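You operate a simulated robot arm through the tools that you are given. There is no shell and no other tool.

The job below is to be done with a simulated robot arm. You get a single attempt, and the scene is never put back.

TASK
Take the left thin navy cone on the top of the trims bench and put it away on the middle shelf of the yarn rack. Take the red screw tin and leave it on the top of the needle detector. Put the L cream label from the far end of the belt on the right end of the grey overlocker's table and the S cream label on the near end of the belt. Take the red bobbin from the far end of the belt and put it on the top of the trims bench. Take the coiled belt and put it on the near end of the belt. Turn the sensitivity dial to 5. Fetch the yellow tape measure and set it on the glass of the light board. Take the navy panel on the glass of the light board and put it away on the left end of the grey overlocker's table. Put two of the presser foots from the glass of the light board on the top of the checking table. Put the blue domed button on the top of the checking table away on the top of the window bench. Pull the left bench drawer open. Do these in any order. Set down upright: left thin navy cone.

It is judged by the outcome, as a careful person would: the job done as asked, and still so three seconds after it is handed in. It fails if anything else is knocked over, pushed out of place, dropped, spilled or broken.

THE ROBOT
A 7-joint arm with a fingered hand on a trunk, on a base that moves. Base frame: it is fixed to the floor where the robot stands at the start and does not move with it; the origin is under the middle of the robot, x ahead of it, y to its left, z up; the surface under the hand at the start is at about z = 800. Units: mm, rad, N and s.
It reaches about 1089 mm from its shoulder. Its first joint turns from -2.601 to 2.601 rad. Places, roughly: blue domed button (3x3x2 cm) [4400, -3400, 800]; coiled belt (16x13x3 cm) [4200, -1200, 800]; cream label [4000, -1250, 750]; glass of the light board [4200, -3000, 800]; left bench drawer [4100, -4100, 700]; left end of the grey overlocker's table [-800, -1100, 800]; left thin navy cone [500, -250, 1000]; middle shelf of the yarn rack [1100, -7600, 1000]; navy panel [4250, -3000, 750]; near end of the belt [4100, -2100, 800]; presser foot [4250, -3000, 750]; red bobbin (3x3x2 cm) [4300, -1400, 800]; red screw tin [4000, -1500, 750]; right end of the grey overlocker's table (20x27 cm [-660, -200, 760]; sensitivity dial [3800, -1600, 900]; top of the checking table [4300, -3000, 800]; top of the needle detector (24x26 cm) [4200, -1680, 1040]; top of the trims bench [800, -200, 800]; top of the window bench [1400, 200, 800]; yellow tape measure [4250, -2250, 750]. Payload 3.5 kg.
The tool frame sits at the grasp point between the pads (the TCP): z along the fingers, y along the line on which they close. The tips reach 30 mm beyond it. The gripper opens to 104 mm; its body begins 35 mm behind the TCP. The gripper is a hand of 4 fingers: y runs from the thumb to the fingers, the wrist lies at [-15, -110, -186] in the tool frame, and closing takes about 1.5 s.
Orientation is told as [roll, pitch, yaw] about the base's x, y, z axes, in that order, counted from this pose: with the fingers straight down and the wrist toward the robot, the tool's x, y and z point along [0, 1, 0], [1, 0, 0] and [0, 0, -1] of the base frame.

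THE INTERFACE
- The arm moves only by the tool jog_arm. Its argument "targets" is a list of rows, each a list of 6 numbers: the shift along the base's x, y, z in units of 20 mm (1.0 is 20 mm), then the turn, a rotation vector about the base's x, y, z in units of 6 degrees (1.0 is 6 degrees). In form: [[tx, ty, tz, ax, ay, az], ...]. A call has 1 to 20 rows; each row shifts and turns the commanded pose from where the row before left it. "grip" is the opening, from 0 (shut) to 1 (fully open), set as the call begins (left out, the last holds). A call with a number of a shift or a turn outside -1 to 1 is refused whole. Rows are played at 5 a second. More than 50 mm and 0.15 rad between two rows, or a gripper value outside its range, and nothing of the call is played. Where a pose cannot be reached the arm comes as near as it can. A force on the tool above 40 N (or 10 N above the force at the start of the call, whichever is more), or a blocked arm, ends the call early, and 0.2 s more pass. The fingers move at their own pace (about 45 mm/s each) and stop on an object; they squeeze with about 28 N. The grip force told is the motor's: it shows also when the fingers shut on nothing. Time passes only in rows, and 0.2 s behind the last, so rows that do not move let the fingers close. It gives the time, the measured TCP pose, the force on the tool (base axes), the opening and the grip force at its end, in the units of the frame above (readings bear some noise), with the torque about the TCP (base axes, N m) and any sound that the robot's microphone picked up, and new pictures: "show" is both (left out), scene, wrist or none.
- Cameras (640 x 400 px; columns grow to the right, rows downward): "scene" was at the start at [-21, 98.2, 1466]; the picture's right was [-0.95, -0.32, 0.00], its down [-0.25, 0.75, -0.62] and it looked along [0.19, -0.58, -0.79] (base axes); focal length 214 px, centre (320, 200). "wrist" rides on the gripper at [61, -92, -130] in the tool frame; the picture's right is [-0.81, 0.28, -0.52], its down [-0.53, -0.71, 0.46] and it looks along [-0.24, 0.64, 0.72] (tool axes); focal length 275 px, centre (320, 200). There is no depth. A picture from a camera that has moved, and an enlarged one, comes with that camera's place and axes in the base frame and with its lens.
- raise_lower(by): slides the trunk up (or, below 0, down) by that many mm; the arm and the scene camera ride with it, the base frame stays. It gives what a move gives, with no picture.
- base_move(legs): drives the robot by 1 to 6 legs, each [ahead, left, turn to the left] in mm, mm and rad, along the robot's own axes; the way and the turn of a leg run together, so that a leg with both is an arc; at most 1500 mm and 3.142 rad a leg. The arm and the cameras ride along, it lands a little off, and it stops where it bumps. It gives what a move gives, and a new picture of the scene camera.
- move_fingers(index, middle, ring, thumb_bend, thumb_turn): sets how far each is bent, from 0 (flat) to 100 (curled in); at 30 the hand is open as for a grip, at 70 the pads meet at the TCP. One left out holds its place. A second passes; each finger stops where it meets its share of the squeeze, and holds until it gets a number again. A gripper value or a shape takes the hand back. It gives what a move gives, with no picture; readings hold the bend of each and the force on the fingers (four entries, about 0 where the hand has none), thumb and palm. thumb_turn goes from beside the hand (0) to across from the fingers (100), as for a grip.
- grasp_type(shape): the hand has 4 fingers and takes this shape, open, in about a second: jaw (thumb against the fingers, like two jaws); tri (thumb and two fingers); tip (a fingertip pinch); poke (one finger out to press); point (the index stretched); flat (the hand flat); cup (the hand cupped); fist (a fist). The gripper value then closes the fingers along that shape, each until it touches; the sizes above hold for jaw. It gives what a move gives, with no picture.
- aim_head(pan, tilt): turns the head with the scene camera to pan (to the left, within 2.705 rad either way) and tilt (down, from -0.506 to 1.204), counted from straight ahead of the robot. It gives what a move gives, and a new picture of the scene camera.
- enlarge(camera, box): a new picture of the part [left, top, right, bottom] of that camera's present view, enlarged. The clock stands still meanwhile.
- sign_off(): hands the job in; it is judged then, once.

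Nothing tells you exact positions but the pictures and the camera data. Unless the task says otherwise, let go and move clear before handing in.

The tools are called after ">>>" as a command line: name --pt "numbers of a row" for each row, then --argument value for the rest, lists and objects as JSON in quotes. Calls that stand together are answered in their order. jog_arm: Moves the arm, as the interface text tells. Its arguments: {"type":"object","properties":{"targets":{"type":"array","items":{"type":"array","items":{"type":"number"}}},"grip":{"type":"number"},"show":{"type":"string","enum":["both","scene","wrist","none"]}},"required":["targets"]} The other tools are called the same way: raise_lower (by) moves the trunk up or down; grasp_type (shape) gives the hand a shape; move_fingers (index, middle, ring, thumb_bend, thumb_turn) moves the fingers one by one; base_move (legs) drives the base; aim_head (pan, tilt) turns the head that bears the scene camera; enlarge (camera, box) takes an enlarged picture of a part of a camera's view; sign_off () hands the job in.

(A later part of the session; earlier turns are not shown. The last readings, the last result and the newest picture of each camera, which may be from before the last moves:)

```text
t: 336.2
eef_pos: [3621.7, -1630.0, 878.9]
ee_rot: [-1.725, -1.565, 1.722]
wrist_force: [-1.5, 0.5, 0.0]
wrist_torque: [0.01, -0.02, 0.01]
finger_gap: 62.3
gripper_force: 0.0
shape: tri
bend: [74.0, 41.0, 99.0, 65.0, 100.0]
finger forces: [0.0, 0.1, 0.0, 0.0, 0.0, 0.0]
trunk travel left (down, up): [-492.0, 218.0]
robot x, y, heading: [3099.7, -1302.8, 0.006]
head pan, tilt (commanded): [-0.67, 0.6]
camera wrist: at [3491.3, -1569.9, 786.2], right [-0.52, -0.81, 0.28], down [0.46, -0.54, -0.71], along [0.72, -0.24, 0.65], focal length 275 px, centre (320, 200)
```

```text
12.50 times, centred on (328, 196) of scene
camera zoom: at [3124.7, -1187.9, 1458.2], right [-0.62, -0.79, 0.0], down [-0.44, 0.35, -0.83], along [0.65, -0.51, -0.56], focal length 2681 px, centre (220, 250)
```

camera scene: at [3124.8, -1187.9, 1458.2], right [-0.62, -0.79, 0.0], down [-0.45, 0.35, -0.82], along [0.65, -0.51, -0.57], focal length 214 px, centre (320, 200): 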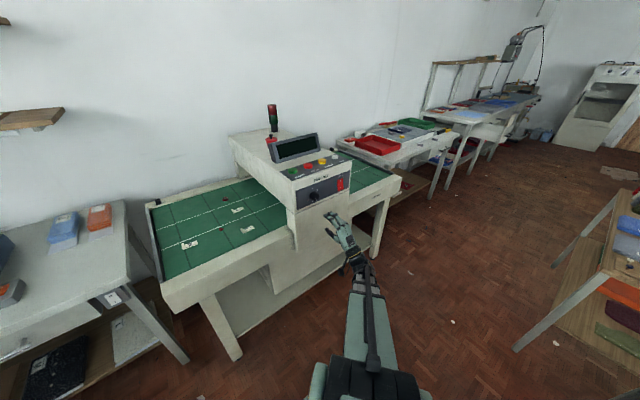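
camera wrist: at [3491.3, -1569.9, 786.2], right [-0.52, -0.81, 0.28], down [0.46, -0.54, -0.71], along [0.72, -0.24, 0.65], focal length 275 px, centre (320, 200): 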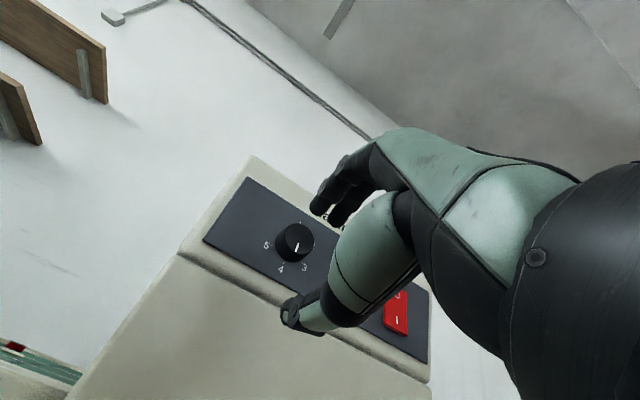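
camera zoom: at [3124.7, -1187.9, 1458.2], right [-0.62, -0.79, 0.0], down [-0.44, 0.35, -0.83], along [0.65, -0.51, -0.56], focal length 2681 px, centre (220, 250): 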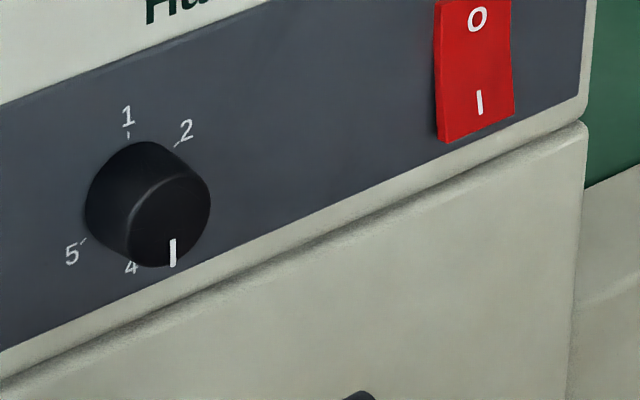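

The marks are 60° apart (1 at top, clockwise), and the pointer is straight down at 4, so 5 is 60° clockwise. I'll lower the trunk so the hand works level with the shoulder, and line up with the knob axis near (y -1647, z 946).

>>> raise_lower --by -100

>>> jog_arm --pt "0.1 -0.093 0.93 0 0 0" --pt "0.1 -0.093 0.93 0 0 0" --pt "0.1 -0.093 0.93 0 0 0" --pt "0.1 -0.093 0.93 0 0 0" --pt "0.1 -0.093 0.93 0 0 0" --pt "0.1 -0.093 0.93 0 0 0" --pt "0.1 -0.093 0.93 0 0 0" --pt "0.1 -0.093 0.93 0 0 0" --pt "0.1 -0.093 0.93 0 0 0"

```text
t: 337.6
eef_pos: [3621.6, -1630.6, 778.4]
ee_rot: [-1.722, -1.566, 1.721]
wrist_force: [-0.4, -0.4, -0.6]
wrist_torque: [-0.01, -0.02, 0.01]
finger_gap: 62.1
gripper_force: 0.0
shape: tri
bend: [74.0, 41.0, 99.0, 65.0, 100.0]
finger forces: [0.0, 0.0, 0.0, 0.1, 0.0, 0.0]
trunk travel left (down, up): [-392.0, 318.0]
robot x, y, heading: [3099.9, -1302.4, 0.009]
head pan, tilt (commanded): [-0.67, 0.6]
```

```text
t: 339.6
eef_pos: [3639.4, -1647.6, 946.2]
ee_rot: [-1.772, -1.566, 1.771]
wrist_force: [0.1, 1.0, 0.7]
wrist_torque: [0.0, -0.01, 0.0]
finger_gap: 62.6
gripper_force: 0.1
shape: tri
bend: [74.0, 41.0, 99.0, 65.0, 100.0]
finger forces: [0.0, 0.0, 0.0, 0.0, 0.0, 0.1]
trunk travel left (down, up): [-392.0, 318.0]
robot x, y, heading: [3098.4, -1303.5, 0.012]
head pan, tilt (commanded): [-0.67, 0.6]
camera scene: at [3124.8, -1187.9, 1358.2], right [-0.62, -0.79, 0.0], down [-0.44, 0.35, -0.83], along [0.65, -0.51, -0.56], focal length 214 px, centre (320, 200)
camera wrist: at [3509.1, -1586.5, 853.9], right [-0.52, -0.81, 0.28], down [0.46, -0.54, -0.71], along [0.72, -0.24, 0.65], focal length 275 px, centre (320, 200)
```

scene: 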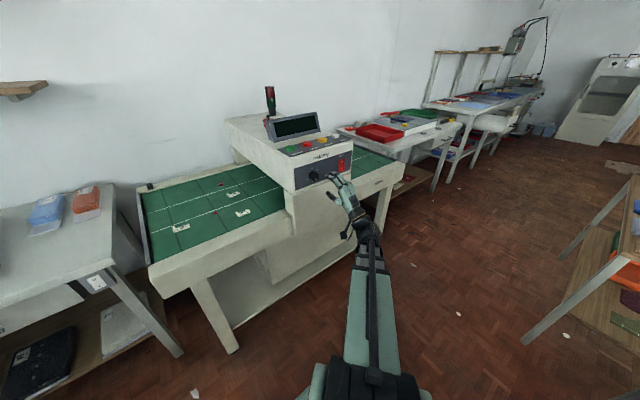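
wrist: 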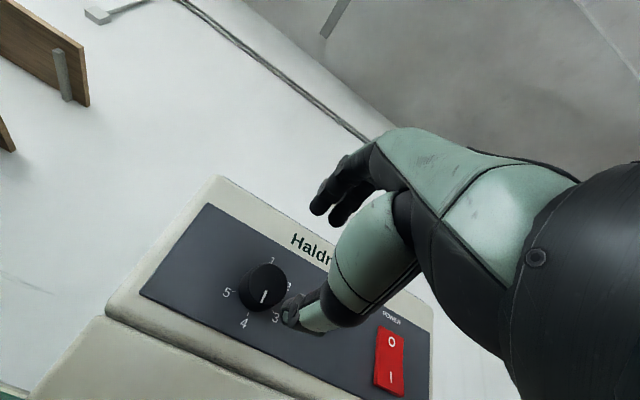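

>>> enlarge --camera "wrist" --box '[205, 230, 325, 340]'

```text
3.64 times, centred on (265, 285) of wrist
camera zoom: at [3509.1, -1586.5, 853.9], right [-0.52, -0.81, 0.28], down [0.46, -0.54, -0.71], along [0.72, -0.24, 0.65], focal length 1001 px, centre (520, -109)
```

zoom: 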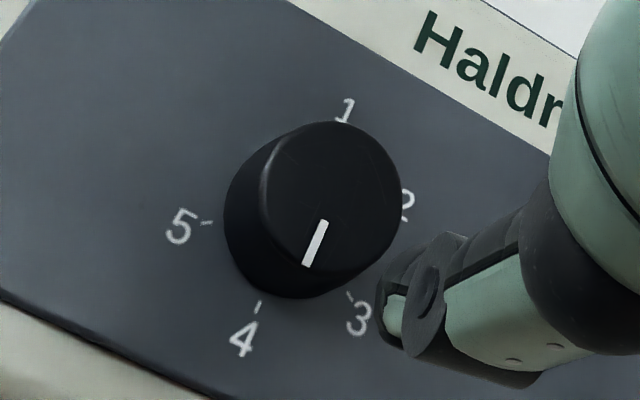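

The knob axis matches the hand axis within 2 mm and the pointer is at 4. Advancing over the knob.

>>> jog_arm --pt "0.95 0.02 -0.02 0 0 0" --pt "0.95 0.02 -0.02 0 0 0" --pt "0.95 0 0 0 0 0" --pt "0.85 0 0 0 0 0" --show "wrist"

```text
t: 340.6
eef_pos: [3714.7, -1646.5, 941.7]
ee_rot: [-1.702, -1.566, 1.7]
wrist_force: [1.2, 0.0, 0.9]
wrist_torque: [-0.01, 0.0, 0.02]
finger_gap: 62.2
gripper_force: 0.1
shape: tri
bend: [74.0, 41.0, 99.0, 65.0, 100.0]
finger forces: [0.0, 0.1, 0.0, 0.0, 0.0, 0.0]
trunk travel left (down, up): [-392.0, 318.0]
robot x, y, heading: [3099.0, -1301.3, 0.01]
head pan, tilt (commanded): [-0.67, 0.6]
camera wrist: at [3583.7, -1587.1, 851.3], right [-0.52, -0.81, 0.28], down [0.46, -0.54, -0.71], along [0.72, -0.24, 0.65], focal length 275 px, centre (320, 200)
```

wrist: 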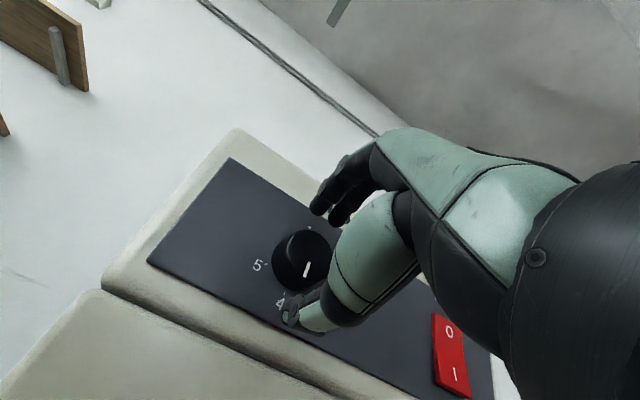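

>>> jog_arm --pt "0.2 0 0.12 0 0 0" --show "none"

>>> jog_arm --pt "0 0 0 0 0 0" --pt "0 0 0 0 0 0" --pt "0 0 0 0 0 0" --pt "0 0 0 0 0 0" --pt "0 0 0 0 0 0" --pt "0 0 0 0 0 0" --grip 0 --show "wrist"

```text
t: 341.0
eef_pos: [3719.4, -1647.8, 946.8]
ee_rot: [-1.729, -1.565, 1.727]
wrist_force: [-0.3, 0.3, 0.4]
wrist_torque: [0.01, 0.0, 0.02]
finger_gap: 62.2
gripper_force: 0.1
shape: tri
bend: [74.0, 41.0, 99.0, 65.0, 100.0]
finger forces: [0.1, 0.1, 0.0, 0.0, 0.1, 0.1]
trunk travel left (down, up): [-392.0, 318.0]
robot x, y, heading: [3101.7, -1299.3, 0.006]
head pan, tilt (commanded): [-0.67, 0.6]
```

```text
t: 342.4
eef_pos: [3717.4, -1647.1, 945.2]
ee_rot: [-1.687, -1.566, 1.683]
wrist_force: [0.2, 0.6, -0.4]
wrist_torque: [0.01, 0.01, -0.03]
finger_gap: 30.2
gripper_force: 27.8
shape: tri
bend: [74.0, 56.0, 100.0, 74.0, 100.0]
finger forces: [11.9, 12.5, 0.0, 0.0, 25.2, 0.0]
trunk travel left (down, up): [-392.0, 318.0]
robot x, y, heading: [3100.8, -1301.4, 0.01]
head pan, tilt (commanded): [-0.67, 0.6]
camera wrist: at [3587.4, -1586.8, 854.1], right [-0.52, -0.81, 0.28], down [0.46, -0.54, -0.71], along [0.72, -0.24, 0.65], focal length 275 px, centre (320, 200)
```

wrist: 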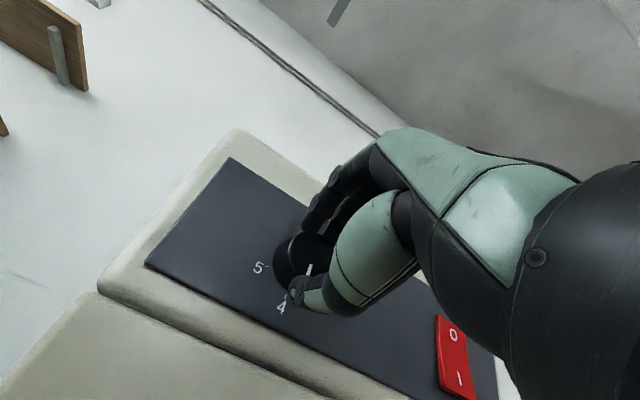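

Knob gripped symmetrically. Turning clockwise (positive about x): first 30°.

>>> jog_arm --pt "0 0 0 1 0 0" --pt "0 0 0 1 0 0" --pt "0 0 0 1 0 0" --pt "0 0 0 1 0 0" --pt "0 0 0 1 0 0" --show "wrist"

```text
t: 343.6
eef_pos: [3718.0, -1648.4, 945.4]
ee_rot: [1.573, -1.051, -1.572]
wrist_force: [-0.3, 0.4, -5.0]
wrist_torque: [0.0, 0.1, 0.01]
finger_gap: 29.7
gripper_force: 28.4
shape: tri
bend: [74.0, 56.0, 100.0, 74.0, 100.0]
finger forces: [11.4, 13.7, 0.1, 0.0, 28.2, 0.1]
trunk travel left (down, up): [-392.0, 318.0]
robot x, y, heading: [3100.4, -1302.5, 0.008]
head pan, tilt (commanded): [-0.67, 0.6]
camera wrist: at [3587.5, -1548.7, 897.8], right [-0.52, -0.84, -0.16], down [0.46, -0.11, -0.88], along [0.72, -0.53, 0.44], focal length 275 px, centre (320, 200)
```

wrist: 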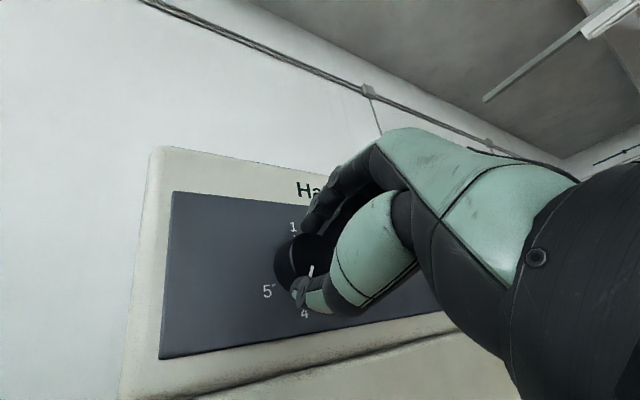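

The pointer turned with the hand. Another 30°.

>>> jog_arm --pt "0 0 0 1 0 0" --pt "0 0 0 1 0 0" --pt "0 0 0 1 0 0" --pt "0 0 0 1 0 0" --pt "0 0 0 1 0 0"

>>> enlarge --camera "wrist" --box '[220, 200, 360, 320]'

```text
t: 344.8
eef_pos: [3698.0, -1673.6, 956.9]
ee_rot: [1.566, -0.529, -1.559]
wrist_force: [-0.3, 0.0, 0.4]
wrist_torque: [0.02, 0.01, -0.02]
finger_gap: 21.2
gripper_force: 27.8
shape: tri
bend: [75.0, 75.0, 100.0, 85.0, 100.0]
finger forces: [0.0, 0.0, 0.0, 0.0, 0.0, 0.0]
out of reach, approached as far as the arm can: row 3, 4, 5
trunk travel left (down, up): [-392.0, 318.0]
robot x, y, heading: [3099.2, -1300.1, 0.011]
head pan, tilt (commanded): [-0.67, 0.6]
camera scene: at [3124.9, -1187.9, 1358.3], right [-0.62, -0.79, 0.0], down [-0.44, 0.35, -0.83], along [0.65, -0.51, -0.56], focal length 214 px, centre (320, 200)
camera wrist: at [3566.9, -1565.0, 964.1], right [-0.51, -0.65, -0.56], down [0.45, 0.35, -0.82], along [0.73, -0.67, 0.11], focal length 275 px, centre (320, 200)
```

scene: 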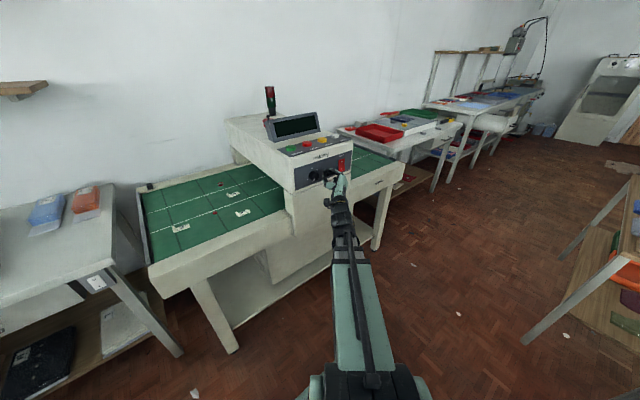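
wrist: 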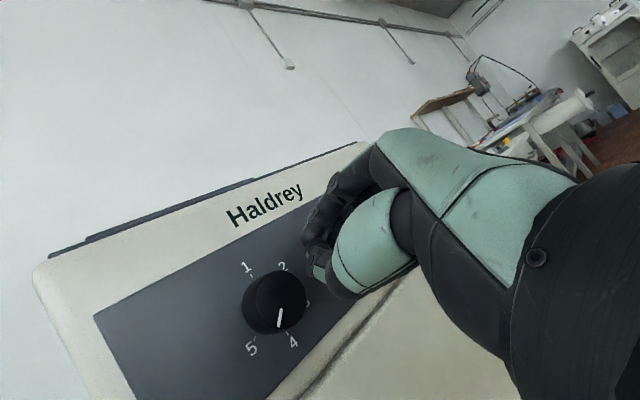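

```text
3.33 times, centred on (290, 260) of wrist
camera zoom: at [3566.9, -1565.0, 964.1], right [-0.51, -0.65, -0.56], down [0.45, 0.35, -0.82], along [0.73, -0.67, 0.11], focal length 918 px, centre (420, 0)
```

zoom: 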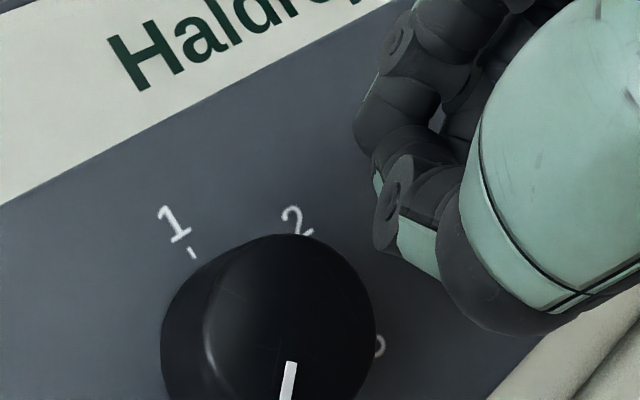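

The last rows were out of reach and the hand slid off the knob to the side. Backing straight out, away from the power switch, then checking the dial.

>>> jog_arm --pt "-0.9 0.1 0 0 0 0" --pt "-0.9 0.1 0 0 0 0" --pt "-0.9 0.1 0 0 0 0" --pt "-0.9 0.1 0 0 0 0" --grip 0.6

>>> enlarge --camera "scene" --box '[298, 155, 358, 203]'

>>> enlarge --camera "wrist" --box '[180, 200, 340, 340]'

```text
t: 345.8
eef_pos: [3632.6, -1670.1, 954.9]
ee_rot: [1.57, -0.529, -1.57]
wrist_force: [-0.5, 0.9, -0.1]
wrist_torque: [0.01, -0.01, 0.05]
finger_gap: 62.0
gripper_force: 0.0
shape: tri
bend: [74.0, 41.0, 99.0, 65.0, 100.0]
finger forces: [0.0, 0.0, 0.1, 0.1, 0.0, 0.1]
out of reach, approached as far as the arm can: row 4
trunk travel left (down, up): [-392.0, 318.0]
robot x, y, heading: [3100.5, -1305.1, 0.006]
head pan, tilt (commanded): [-0.67, 0.6]
camera scene: at [3124.9, -1187.9, 1358.2], right [-0.62, -0.79, 0.0], down [-0.45, 0.35, -0.83], along [0.65, -0.51, -0.56], focal length 214 px, centre (320, 200)
camera wrist: at [3501.7, -1560.9, 962.1], right [-0.52, -0.65, -0.56], down [0.46, 0.35, -0.82], along [0.72, -0.68, 0.11], focal length 275 px, centre (320, 200)
```

scene: 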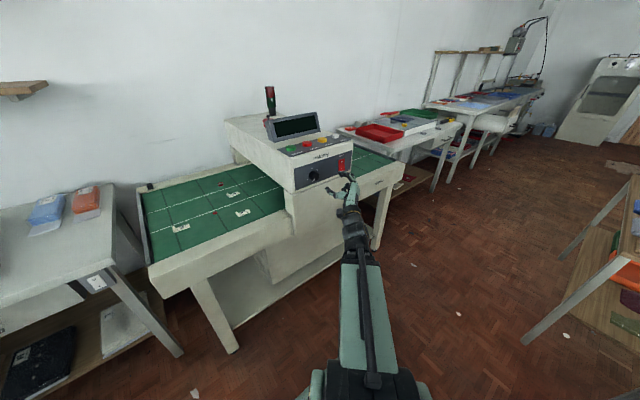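
wrist: 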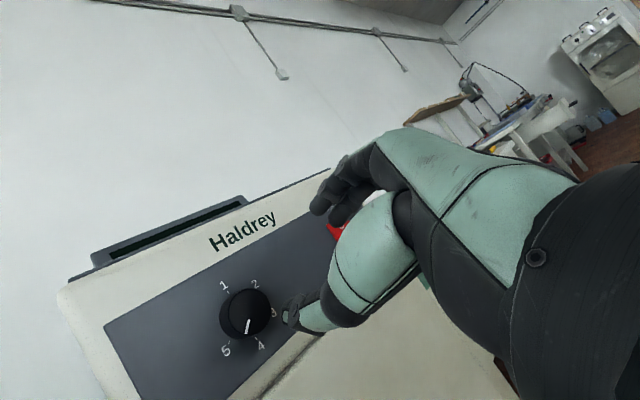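

```text
8.33 times, centred on (328, 179) of scene
camera zoom: at [3124.9, -1187.9, 1358.2], right [-0.62, -0.79, 0.0], down [-0.45, 0.35, -0.83], along [0.65, -0.51, -0.56], focal length 1787 px, centre (253, 375)
```

zoom: 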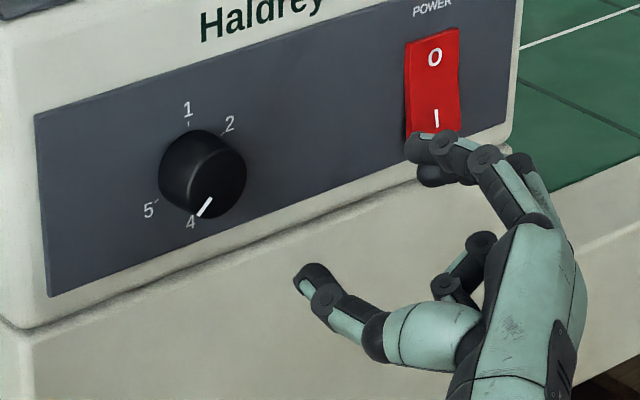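

```text
2.86 times, centred on (260, 270) of wrist
camera zoom: at [3501.7, -1560.9, 962.1], right [-0.52, -0.65, -0.56], down [0.46, 0.35, -0.82], along [0.72, -0.68, 0.11], focal length 786 px, centre (491, 0)
```

zoom: 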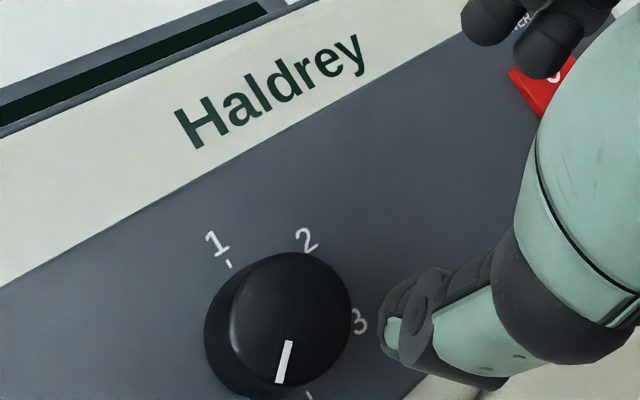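

The pointer is now a bit over halfway from 4 to 5. I'll rotate the hand back to thumb-below, re-grip, and turn the rest.

>>> jog_arm --pt "0 0 0 -1 0 0" --pt "0 0 0 -1 0 0" --pt "0 0 0 -1 0 0" --pt "0 0 0 -1 0 0" --pt "0 0 0 -1 0 0" --pt "0 0.25 -0.1 -1 0 0" --pt "0 0.25 -0.1 -1 0 0" --pt "0 0.25 -0.1 -1 0 0" --pt "0 0.25 -0.1 -1 0 0" --pt "0 0.15 -0.05 -1 0 0" --show "wrist"

>>> enlarge --camera "wrist" --box '[205, 230, 325, 340]'

```text
t: 348.0
eef_pos: [3632.0, -1647.1, 946.1]
ee_rot: [-1.661, -1.563, 1.662]
wrist_force: [0.6, 0.1, -0.3]
wrist_torque: [-0.03, 0.01, 0.02]
finger_gap: 62.1
gripper_force: 0.1
shape: tri
bend: [74.0, 41.0, 99.0, 65.0, 100.0]
finger forces: [0.1, 0.0, 0.0, 0.1, 0.1, 0.1]
trunk travel left (down, up): [-392.0, 318.0]
robot x, y, heading: [3103.6, -1300.0, 0.003]
head pan, tilt (commanded): [-0.67, 0.6]
camera wrist: at [3501.8, -1586.4, 854.9], right [-0.52, -0.81, 0.28], down [0.46, -0.54, -0.71], along [0.72, -0.24, 0.65], focal length 275 px, centre (320, 200)
```

wrist: 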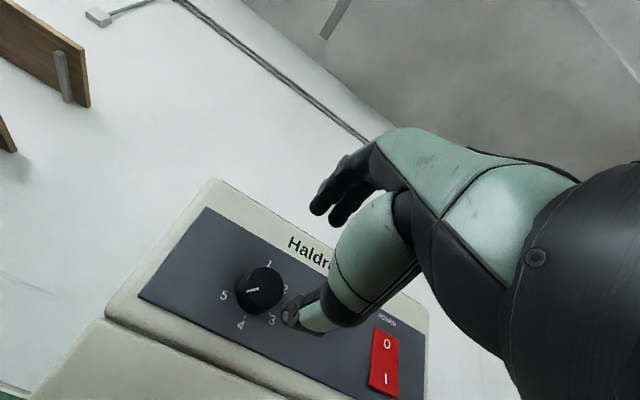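

```text
3.64 times, centred on (265, 285) of wrist
camera zoom: at [3501.8, -1586.4, 854.9], right [-0.52, -0.81, 0.28], down [0.46, -0.54, -0.71], along [0.72, -0.24, 0.65], focal length 1001 px, centre (520, -109)
```

zoom: 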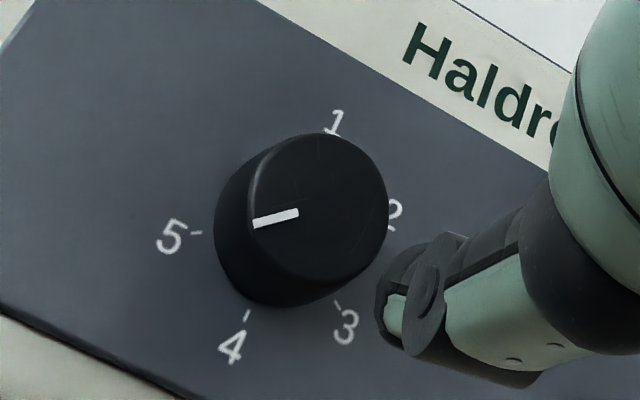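

The pointer is at about 230°, just short of 5 (240°). Re-gripping for the last 10°.

>>> jog_arm --pt "0.86 0 0 0 0 0" --pt "0.86 0 0 0 0 0" --pt "0.86 0 0 0 0 0" --pt "0.86 0 0 0 0 0" --pt "0.86 0 0 0 0 0" --show "none"

>>> jog_arm --pt "0 0 0 0 0 0" --pt "0 0 0 0 0 0" --pt "0 0 0 0 0 0" --pt "0 0 0 0 0 0" --pt "0 0 0 0 0 0" --pt "0 0 0 0 0 0" --grip 0 --show "wrist"

```text
t: 349.2
eef_pos: [3718.8, -1647.1, 946.7]
ee_rot: [-1.747, -1.567, 1.746]
wrist_force: [0.2, 0.3, -0.1]
wrist_torque: [0.01, -0.01, 0.01]
finger_gap: 62.1
gripper_force: 0.1
shape: tri
bend: [74.0, 41.0, 99.0, 65.0, 100.0]
finger forces: [0.0, 0.0, 0.1, 0.1, 0.1, 0.1]
trunk travel left (down, up): [-392.0, 318.0]
robot x, y, heading: [3104.3, -1305.2, 0.004]
head pan, tilt (commanded): [-0.67, 0.6]
```

```text
t: 350.6
eef_pos: [3718.3, -1645.5, 946.9]
ee_rot: [-1.688, -1.567, 1.687]
wrist_force: [0.2, -0.8, 0.3]
wrist_torque: [0.01, 0.04, 0.0]
finger_gap: 29.7
gripper_force: 27.9
shape: tri
bend: [74.0, 56.0, 100.0, 74.0, 100.0]
finger forces: [11.8, 12.6, 0.0, 0.0, 24.9, 0.0]
trunk travel left (down, up): [-392.0, 318.0]
robot x, y, heading: [3099.9, -1303.1, 0.006]
head pan, tilt (commanded): [-0.67, 0.6]
camera wrist: at [3588.0, -1585.9, 854.4], right [-0.52, -0.81, 0.28], down [0.46, -0.54, -0.71], along [0.72, -0.24, 0.65], focal length 275 px, centre (320, 200)
```

wrist: 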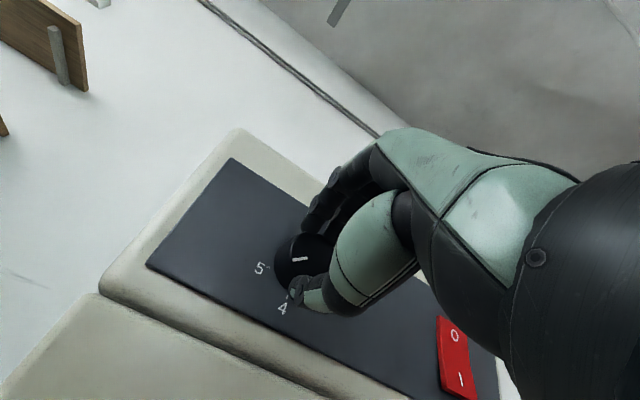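

>>> jog_arm --pt "0 0 0 0.85 0 0" --pt "0 0 0 0.8 0 0" --pt "0 0 0 0 0 0" --show "none"

>>> jog_arm --pt "0 0 0 0 0 0" --pt "0 0 0 0 0 0" --pt "0 0 0 0 0 0" --pt "0 0 0 0 0 0" --pt "0 0 0 0 0 0" --grip 0.6 --show "none"

>>> jog_arm --pt "-0.86 0 0 -0.85 0 0" --pt "-0.86 0 0 -0.8 0 0" --pt "-0.86 0 0 0 0 0" --pt "-0.86 0 0 0 0 0" --pt "-0.86 0 0 0 0 0" --show "wrist"

>>> enlarge --camera "wrist" --box '[205, 230, 325, 340]'

```text
t: 351.4
eef_pos: [3718.9, -1646.7, 946.6]
ee_rot: [1.574, -1.403, -1.576]
wrist_force: [-0.2, -0.5, -0.5]
wrist_torque: [-0.06, 0.03, -0.03]
finger_gap: 29.9
gripper_force: 28.4
shape: tri
bend: [74.0, 56.0, 100.0, 74.0, 100.0]
finger forces: [11.8, 13.2, 0.1, 0.1, 26.3, 0.0]
trunk travel left (down, up): [-392.0, 318.0]
robot x, y, heading: [3101.7, -1300.0, 0.004]
head pan, tilt (commanded): [-0.67, 0.6]
```

```text
t: 352.6
eef_pos: [3718.4, -1646.1, 946.3]
ee_rot: [1.575, -1.404, -1.575]
wrist_force: [0.0, 0.5, -0.8]
wrist_torque: [0.04, 0.02, -0.01]
finger_gap: 62.0
gripper_force: 0.1
shape: tri
bend: [74.0, 41.0, 99.0, 65.0, 100.0]
finger forces: [0.1, 0.0, 0.1, 0.0, 0.1, 0.1]
trunk travel left (down, up): [-392.0, 318.0]
robot x, y, heading: [3103.3, -1301.1, 0.005]
head pan, tilt (commanded): [-0.67, 0.6]
```

```text
t: 353.8
eef_pos: [3632.4, -1647.5, 947.9]
ee_rot: [-1.665, -1.566, 1.662]
wrist_force: [-0.4, 0.5, 1.1]
wrist_torque: [0.0, 0.02, 0.02]
finger_gap: 61.9
gripper_force: 0.1
shape: tri
bend: [74.0, 41.0, 99.0, 65.0, 100.0]
finger forces: [0.0, 0.1, 0.1, 0.1, 0.0, 0.0]
trunk travel left (down, up): [-392.0, 318.0]
robot x, y, heading: [3101.1, -1305.7, 0.011]
head pan, tilt (commanded): [-0.67, 0.6]
camera wrist: at [3501.8, -1586.6, 855.3], right [-0.52, -0.81, 0.28], down [0.46, -0.54, -0.71], along [0.72, -0.24, 0.65], focal length 275 px, centre (320, 200)
```

wrist: 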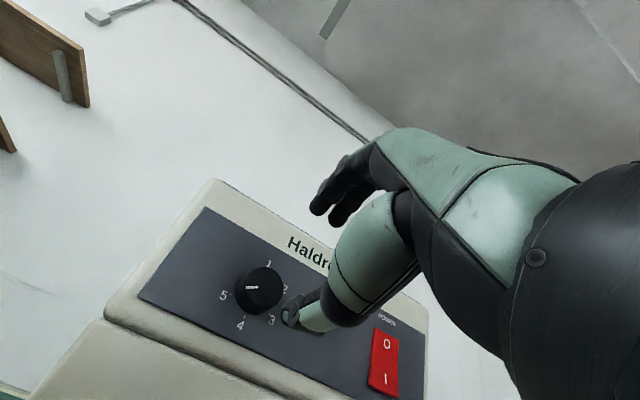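

```text
3.64 times, centred on (265, 285) of wrist
camera zoom: at [3501.8, -1586.6, 855.3], right [-0.52, -0.81, 0.28], down [0.46, -0.54, -0.71], along [0.72, -0.24, 0.65], focal length 1001 px, centre (520, -109)
```

zoom: 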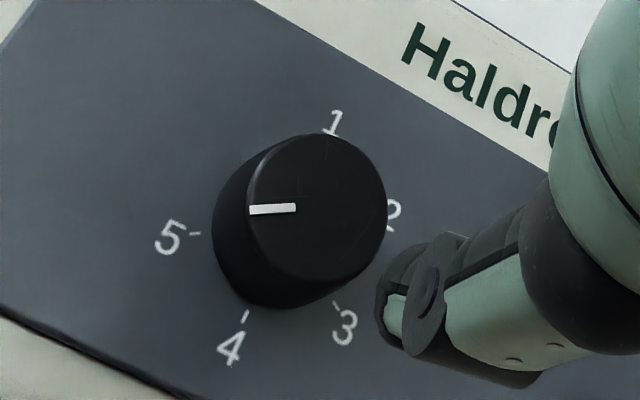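

The pointer is now at 240°, exactly on 5. Returning the hand to fingers-down and raising the trunk for the labels.

>>> raise_lower --by 210

>>> jog_arm --pt "0 0 0 0 1 0" --pt "0 0 0 0 1 0" --pt "0 0 0 0 1 0" --pt "0 0 0 0 1 0" --pt "0 0 0 0 1 0" --pt "0 0 0 0 1 0" --pt "0 0 0 0 1 0" --pt "0 0 0 0 1 0" --pt "0 0 0 0 1 0" --pt "0 0 0 0 1 0" --pt "0 0 0 0 1 0" --pt "0 0 0 0 1 0" --pt "0 0 0 0 1 0" --pt "0 0 0 0 1 0" --pt "0 0 0 0 1 0" --show "none"

>>> base_move --legs '[[0, 150, -0.005], [260, 0, 0]]'

>>> aim_head --pan -0.1 --tilt 0.8

```text
t: 356.0
eef_pos: [3632.1, -1647.3, 1156.3]
ee_rot: [-1.719, -1.565, 1.72]
wrist_force: [-0.4, 0.0, 0.5]
wrist_torque: [0.01, -0.02, 0.01]
finger_gap: 62.0
gripper_force: 0.1
shape: tri
bend: [74.0, 41.0, 99.0, 65.0, 100.0]
finger forces: [0.0, 0.1, 0.1, 0.0, 0.0, 0.0]
trunk travel left (down, up): [-602.0, 108.0]
robot x, y, heading: [3099.2, -1298.4, 0.01]
head pan, tilt (commanded): [-0.67, 0.6]
```

```text
t: 359.2
eef_pos: [3633.7, -1647.1, 1157.5]
ee_rot: [-0.002, 0.002, 0.006]
wrist_force: [0.2, 0.1, 0.4]
wrist_torque: [0.0, 0.02, 0.02]
finger_gap: 62.3
gripper_force: 0.1
shape: tri
bend: [74.0, 41.0, 99.0, 65.0, 100.0]
finger forces: [0.0, 0.1, 0.0, 0.0, 0.0, 0.1]
trunk travel left (down, up): [-602.0, 108.0]
robot x, y, heading: [3101.2, -1306.0, 0.003]
head pan, tilt (commanded): [-0.67, 0.6]
```

```text
t: 362.1
eef_pos: [3892.0, -1504.8, 1157.5]
ee_rot: [-0.003, 0.002, -0.003]
wrist_force: [-0.3, 0.4, -0.2]
wrist_torque: [0.0, 0.01, 0.0]
finger_gap: 62.1
gripper_force: 0.0
shape: tri
bend: [74.0, 41.0, 99.0, 65.0, 100.0]
finger forces: [0.0, 0.0, 0.1, 0.0, 0.0, 0.0]
trunk travel left (down, up): [-602.0, 108.0]
robot x, y, heading: [3362.2, -1156.1, -0.004]
head pan, tilt (commanded): [-0.67, 0.6]
camera scene: at [3387.4, -1041.2, 1568.2], right [-0.62, -0.78, 0.0], down [-0.44, 0.35, -0.82], along [0.65, -0.51, -0.57], focal length 214 px, centre (320, 200)
```

scene: 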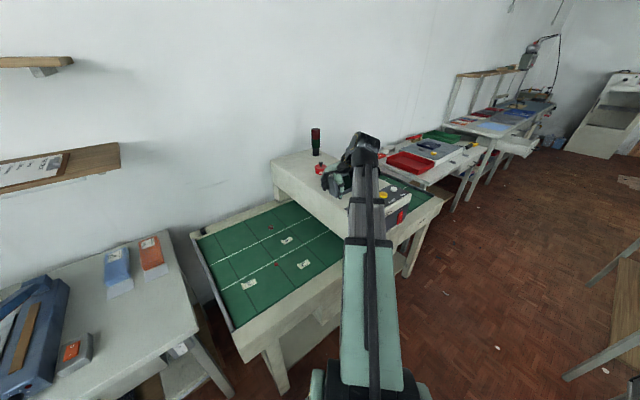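

```text
t: 363.0
eef_pos: [3890.2, -1504.0, 1158.2]
ee_rot: [-0.003, 0.0, -0.001]
wrist_force: [-0.6, 0.2, -0.2]
wrist_torque: [0.03, -0.01, -0.01]
finger_gap: 61.8
gripper_force: 0.1
shape: tri
bend: [74.0, 41.0, 99.0, 65.0, 100.0]
finger forces: [0.1, 0.1, 0.0, 0.1, 0.0, 0.0]
trunk travel left (down, up): [-602.0, 108.0]
robot x, y, heading: [3364.4, -1158.3, 0.001]
head pan, tilt (commanded): [-0.099, 0.799]
camera scene: at [3397.8, -994.4, 1551.4], right [-0.1, -0.99, 0.0], down [-0.71, 0.07, -0.7], along [0.69, -0.07, -0.72], focal length 214 px, centre (320, 200)
```

scene: 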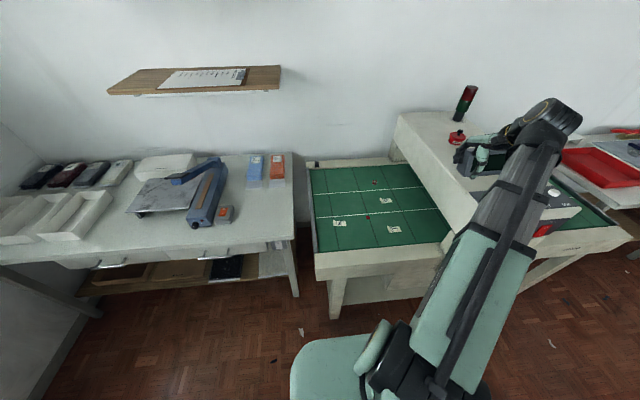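

Dial done. Next the S label: its rolled edge is near (4123, -1384); I'll pinch the two ends of the roll with the fingertips.

>>> grasp_type --shape "tip"

>>> jog_arm --pt "0.97 0.6 -0.5 0 0 0" --pt "0.97 0.6 -0.5 0 0 0" --pt "0.97 0.6 -0.6 0 0 0" --pt "0.97 0.6 -0.8 0 0 0" --pt "0.97 0.6 -1 0 0 0" --pt "0.97 0.5 -1 0 0 0" --pt "0.97 0.5 -1 0 0 0" --pt "0.97 0.5 -1 0 0 0" --pt "0.97 0.5 -1 0 0 0" --pt "0.97 0.5 -1 0 0 0" --pt "0.97 0.5 -1 0 0 0" --pt "0.97 0 -1 0 0 0" --grip 0.75

```text
t: 363.9
eef_pos: [3891.9, -1504.8, 1158.7]
ee_rot: [0.0, 0.0, 0.0]
wrist_force: [-0.2, 0.8, 0.3]
wrist_torque: [-0.01, 0.02, -0.02]
finger_gap: 103.5
gripper_force: 0.0
shape: tip
bend: [30.0, 98.0, 99.0, 30.0, 98.0]
finger forces: [0.1, 0.0, 0.0, 0.0, 0.0, 0.1]
trunk travel left (down, up): [-602.0, 108.0]
robot x, y, heading: [3363.2, -1155.3, -0.001]
head pan, tilt (commanded): [-0.099, 0.799]
```

```text
t: 366.5
eef_pos: [4123.0, -1383.9, 949.0]
ee_rot: [-0.001, -0.003, -0.002]
wrist_force: [-0.6, 0.0, 0.4]
wrist_torque: [0.01, 0.0, 0.0]
finger_gap: 77.9
gripper_force: 0.0
shape: tip
bend: [28.0, 98.0, 99.0, 54.0, 99.0]
finger forces: [0.0, 0.0, 0.0, 0.1, 0.0, 0.0]
trunk travel left (down, up): [-602.0, 108.0]
robot x, y, heading: [3359.5, -1153.8, -0.002]
head pan, tilt (commanded): [-0.099, 0.799]
camera scene: at [3398.0, -994.4, 1551.4], right [-0.1, -0.99, 0.0], down [-0.71, 0.07, -0.7], along [0.69, -0.07, -0.72], focal length 214 px, centre (320, 200)
camera wrist: at [4030.8, -1322.6, 1079.7], right [0.27, -0.81, 0.52], down [-0.71, -0.53, -0.46], along [0.64, -0.25, -0.72], focal length 275 px, centre (320, 200)
```

scene: 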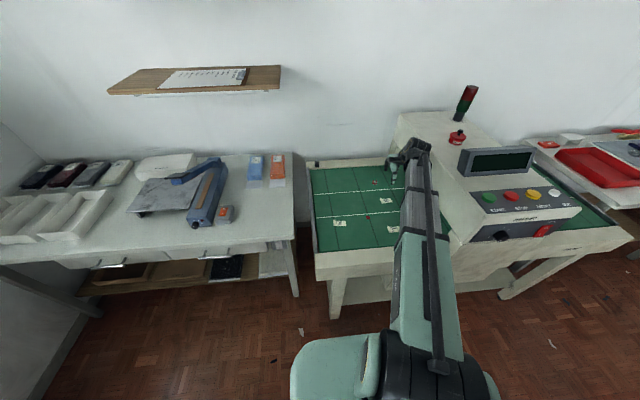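
wrist: 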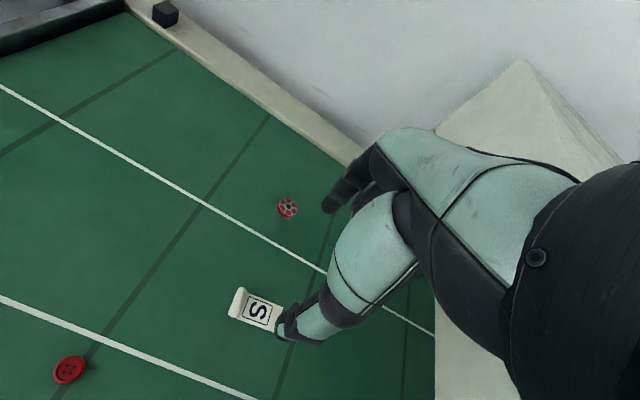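

>>> enlarge --camera "wrist" --box '[200, 260, 320, 360]'

```text
4.00 times, centred on (260, 310) of wrist
camera zoom: at [4030.8, -1322.6, 1079.7], right [0.27, -0.81, 0.52], down [-0.71, -0.53, -0.46], along [0.64, -0.25, -0.72], focal length 1101 px, centre (560, -240)
```

zoom: 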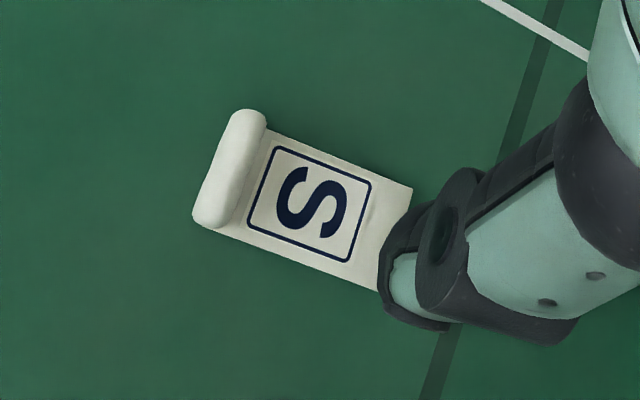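

The roll is about 32 mm long and 10 mm thick, turned about 10°. Aligning the hand with it and descending.

>>> jog_arm --pt "-0.05 0 -1 0 0 0.8" --pt "0 0 -1 0 0 0.8" --pt "0 0 -1 0 0 0" --pt "0 0 -1 0 0 0" --pt "0 0 -1 0 0 0" --pt "0 0 -1 0 0 0" --pt "0 0 -0.9 0 0 0" --show "wrist"

>>> enlarge --camera "wrist" --box '[230, 180, 390, 360]'

```text
t: 368.1
eef_pos: [4122.9, -1383.9, 810.2]
ee_rot: [-0.001, -0.001, 0.166]
wrist_force: [1.4, -1.4, -0.1]
wrist_torque: [0.01, 0.02, 0.01]
finger_gap: 78.3
gripper_force: 0.0
shape: tip
bend: [28.0, 98.0, 99.0, 54.0, 99.0]
finger forces: [0.0, 0.0, 0.0, 0.0, 0.0, 0.0]
trunk travel left (down, up): [-602.0, 108.0]
robot x, y, heading: [3358.5, -1156.3, 0.001]
head pan, tilt (commanded): [-0.099, 0.799]
camera wrist: at [4022.1, -1339.1, 941.1], right [0.4, -0.75, 0.52], down [-0.62, -0.64, -0.46], along [0.68, -0.14, -0.72], focal length 275 px, centre (320, 200)
```

wrist: 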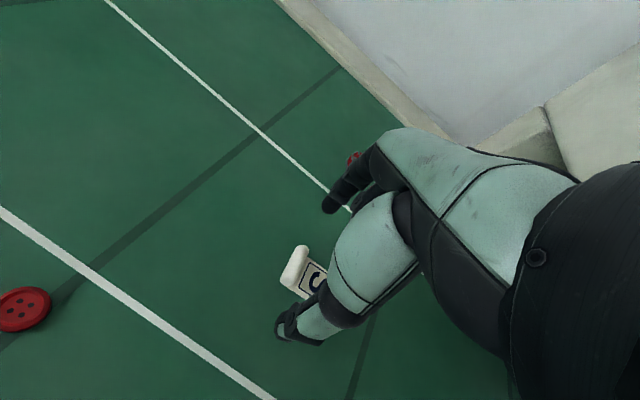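

```text
2.22 times, centred on (310, 270) of wrist
camera zoom: at [4022.1, -1339.1, 941.1], right [0.4, -0.75, 0.52], down [-0.62, -0.64, -0.46], along [0.68, -0.14, -0.72], focal length 612 px, centre (342, 44)
```

zoom: 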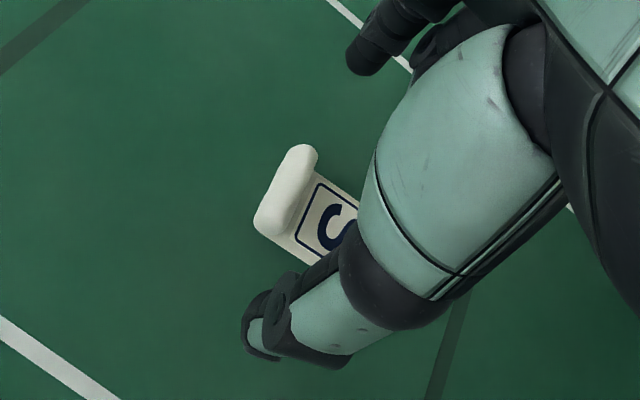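

Aligned. Lowering the last bit.

>>> jog_arm --pt "-0.03 0 -0.4 0 0 0" --pt "-0.03 0 -0.4 0 0 0" --show "none"

>>> jog_arm --pt "0 0 -0.07 0 0 0" --show "none"

```text
t: 368.7
eef_pos: [4121.6, -1383.9, 796.0]
ee_rot: [0.002, 0.0, 0.166]
wrist_force: [0.3, 0.1, -0.2]
wrist_torque: [0.0, 0.05, -0.01]
finger_gap: 78.3
gripper_force: 0.2
shape: tip
bend: [28.0, 98.0, 99.0, 54.0, 99.0]
finger forces: [0.1, 0.1, 0.0, 0.1, 0.0, 0.0]
trunk travel left (down, up): [-602.0, 108.0]
robot x, y, heading: [3361.8, -1151.1, 0.001]
head pan, tilt (commanded): [-0.099, 0.799]
```

```text
t: 369.1
eef_pos: [4122.0, -1383.7, 795.1]
ee_rot: [-0.002, 0.0, 0.166]
wrist_force: [0.9, 0.0, -0.2]
wrist_torque: [0.02, -0.01, -0.02]
finger_gap: 78.1
gripper_force: 0.0
shape: tip
bend: [28.0, 98.0, 99.0, 54.0, 99.0]
finger forces: [0.0, 0.0, 0.1, 0.1, 0.0, 0.1]
trunk travel left (down, up): [-602.0, 108.0]
robot x, y, heading: [3362.6, -1152.9, -0.003]
head pan, tilt (commanded): [-0.099, 0.799]
```

>>> jog_arm --pt "0 0 -0.1 0 0 0" --show "none"

>>> jog_arm --pt "0 0 -0.06 0 0 0" --show "none"

```text
t: 369.5
eef_pos: [4123.2, -1384.8, 793.4]
ee_rot: [-0.002, -0.001, 0.165]
wrist_force: [-0.1, -0.5, -0.6]
wrist_torque: [-0.02, 0.01, 0.01]
finger_gap: 78.4
gripper_force: 0.0
shape: tip
bend: [28.0, 98.0, 99.0, 54.0, 99.0]
finger forces: [0.0, 0.0, 0.0, 0.1, 0.0, 0.0]
trunk travel left (down, up): [-602.0, 108.0]
robot x, y, heading: [3362.9, -1157.9, -0.0]
head pan, tilt (commanded): [-0.099, 0.799]
```

```text
t: 369.9
eef_pos: [4121.5, -1384.0, 791.2]
ee_rot: [-0.003, -0.002, 0.166]
wrist_force: [-0.5, -0.5, 0.2]
wrist_torque: [0.01, 0.0, -0.01]
finger_gap: 78.0
gripper_force: 0.2
shape: tip
bend: [28.0, 98.0, 99.0, 54.0, 99.0]
finger forces: [0.0, 0.1, 0.0, 0.0, 0.0, 0.1]
trunk travel left (down, up): [-602.0, 108.0]
robot x, y, heading: [3359.9, -1153.4, -0.0]
head pan, tilt (commanded): [-0.099, 0.799]
```

>>> jog_arm --pt "0 0 0 0 0 0" --pt "0 0 0 0 0 0" --pt "0 0 0 0 0 0" --pt "0 0 0 0 0 0" --pt "0 0 0 0 0 0" --pt "0 0 0 0 0 0" --pt "0 0 0 0 0 0" --grip 0 --show "wrist"

>>> enlarge --camera "wrist" --box '[230, 180, 390, 360]'

```text
t: 371.5
eef_pos: [4122.2, -1384.3, 790.7]
ee_rot: [-0.001, 0.0, 0.166]
wrist_force: [0.1, 0.5, 1.1]
wrist_torque: [0.0, -0.04, 0.01]
finger_gap: 25.0
gripper_force: 27.8
shape: tip
bend: [73.0, 100.0, 100.0, 75.0, 100.0]
finger forces: [25.9, 0.0, 0.1, 0.1, 24.9, 0.0]
trunk travel left (down, up): [-602.0, 108.0]
robot x, y, heading: [3361.1, -1157.0, -0.003]
head pan, tilt (commanded): [-0.099, 0.799]
camera wrist: at [4020.6, -1338.3, 921.6], right [0.4, -0.75, 0.52], down [-0.62, -0.64, -0.46], along [0.68, -0.14, -0.72], focal length 275 px, centre (320, 200)
```

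wrist: 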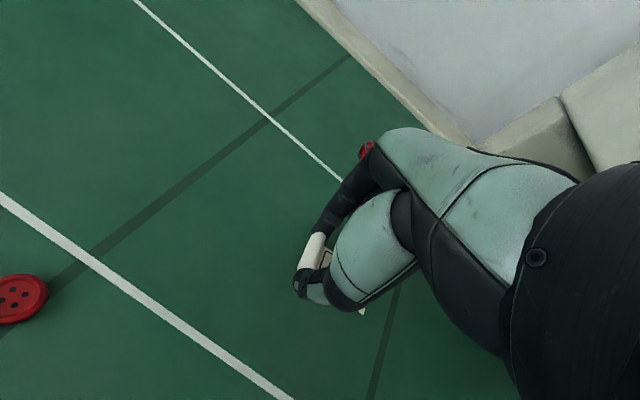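

```text
2.22 times, centred on (310, 270) of wrist
camera zoom: at [4020.6, -1338.3, 921.6], right [0.4, -0.75, 0.52], down [-0.62, -0.64, -0.46], along [0.68, -0.14, -0.72], focal length 612 px, centre (342, 44)
```

zoom: 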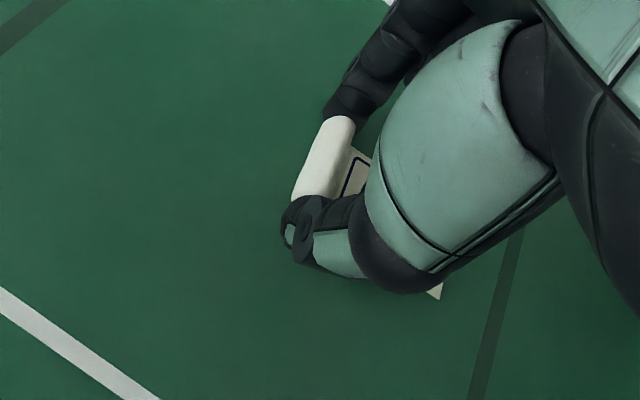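

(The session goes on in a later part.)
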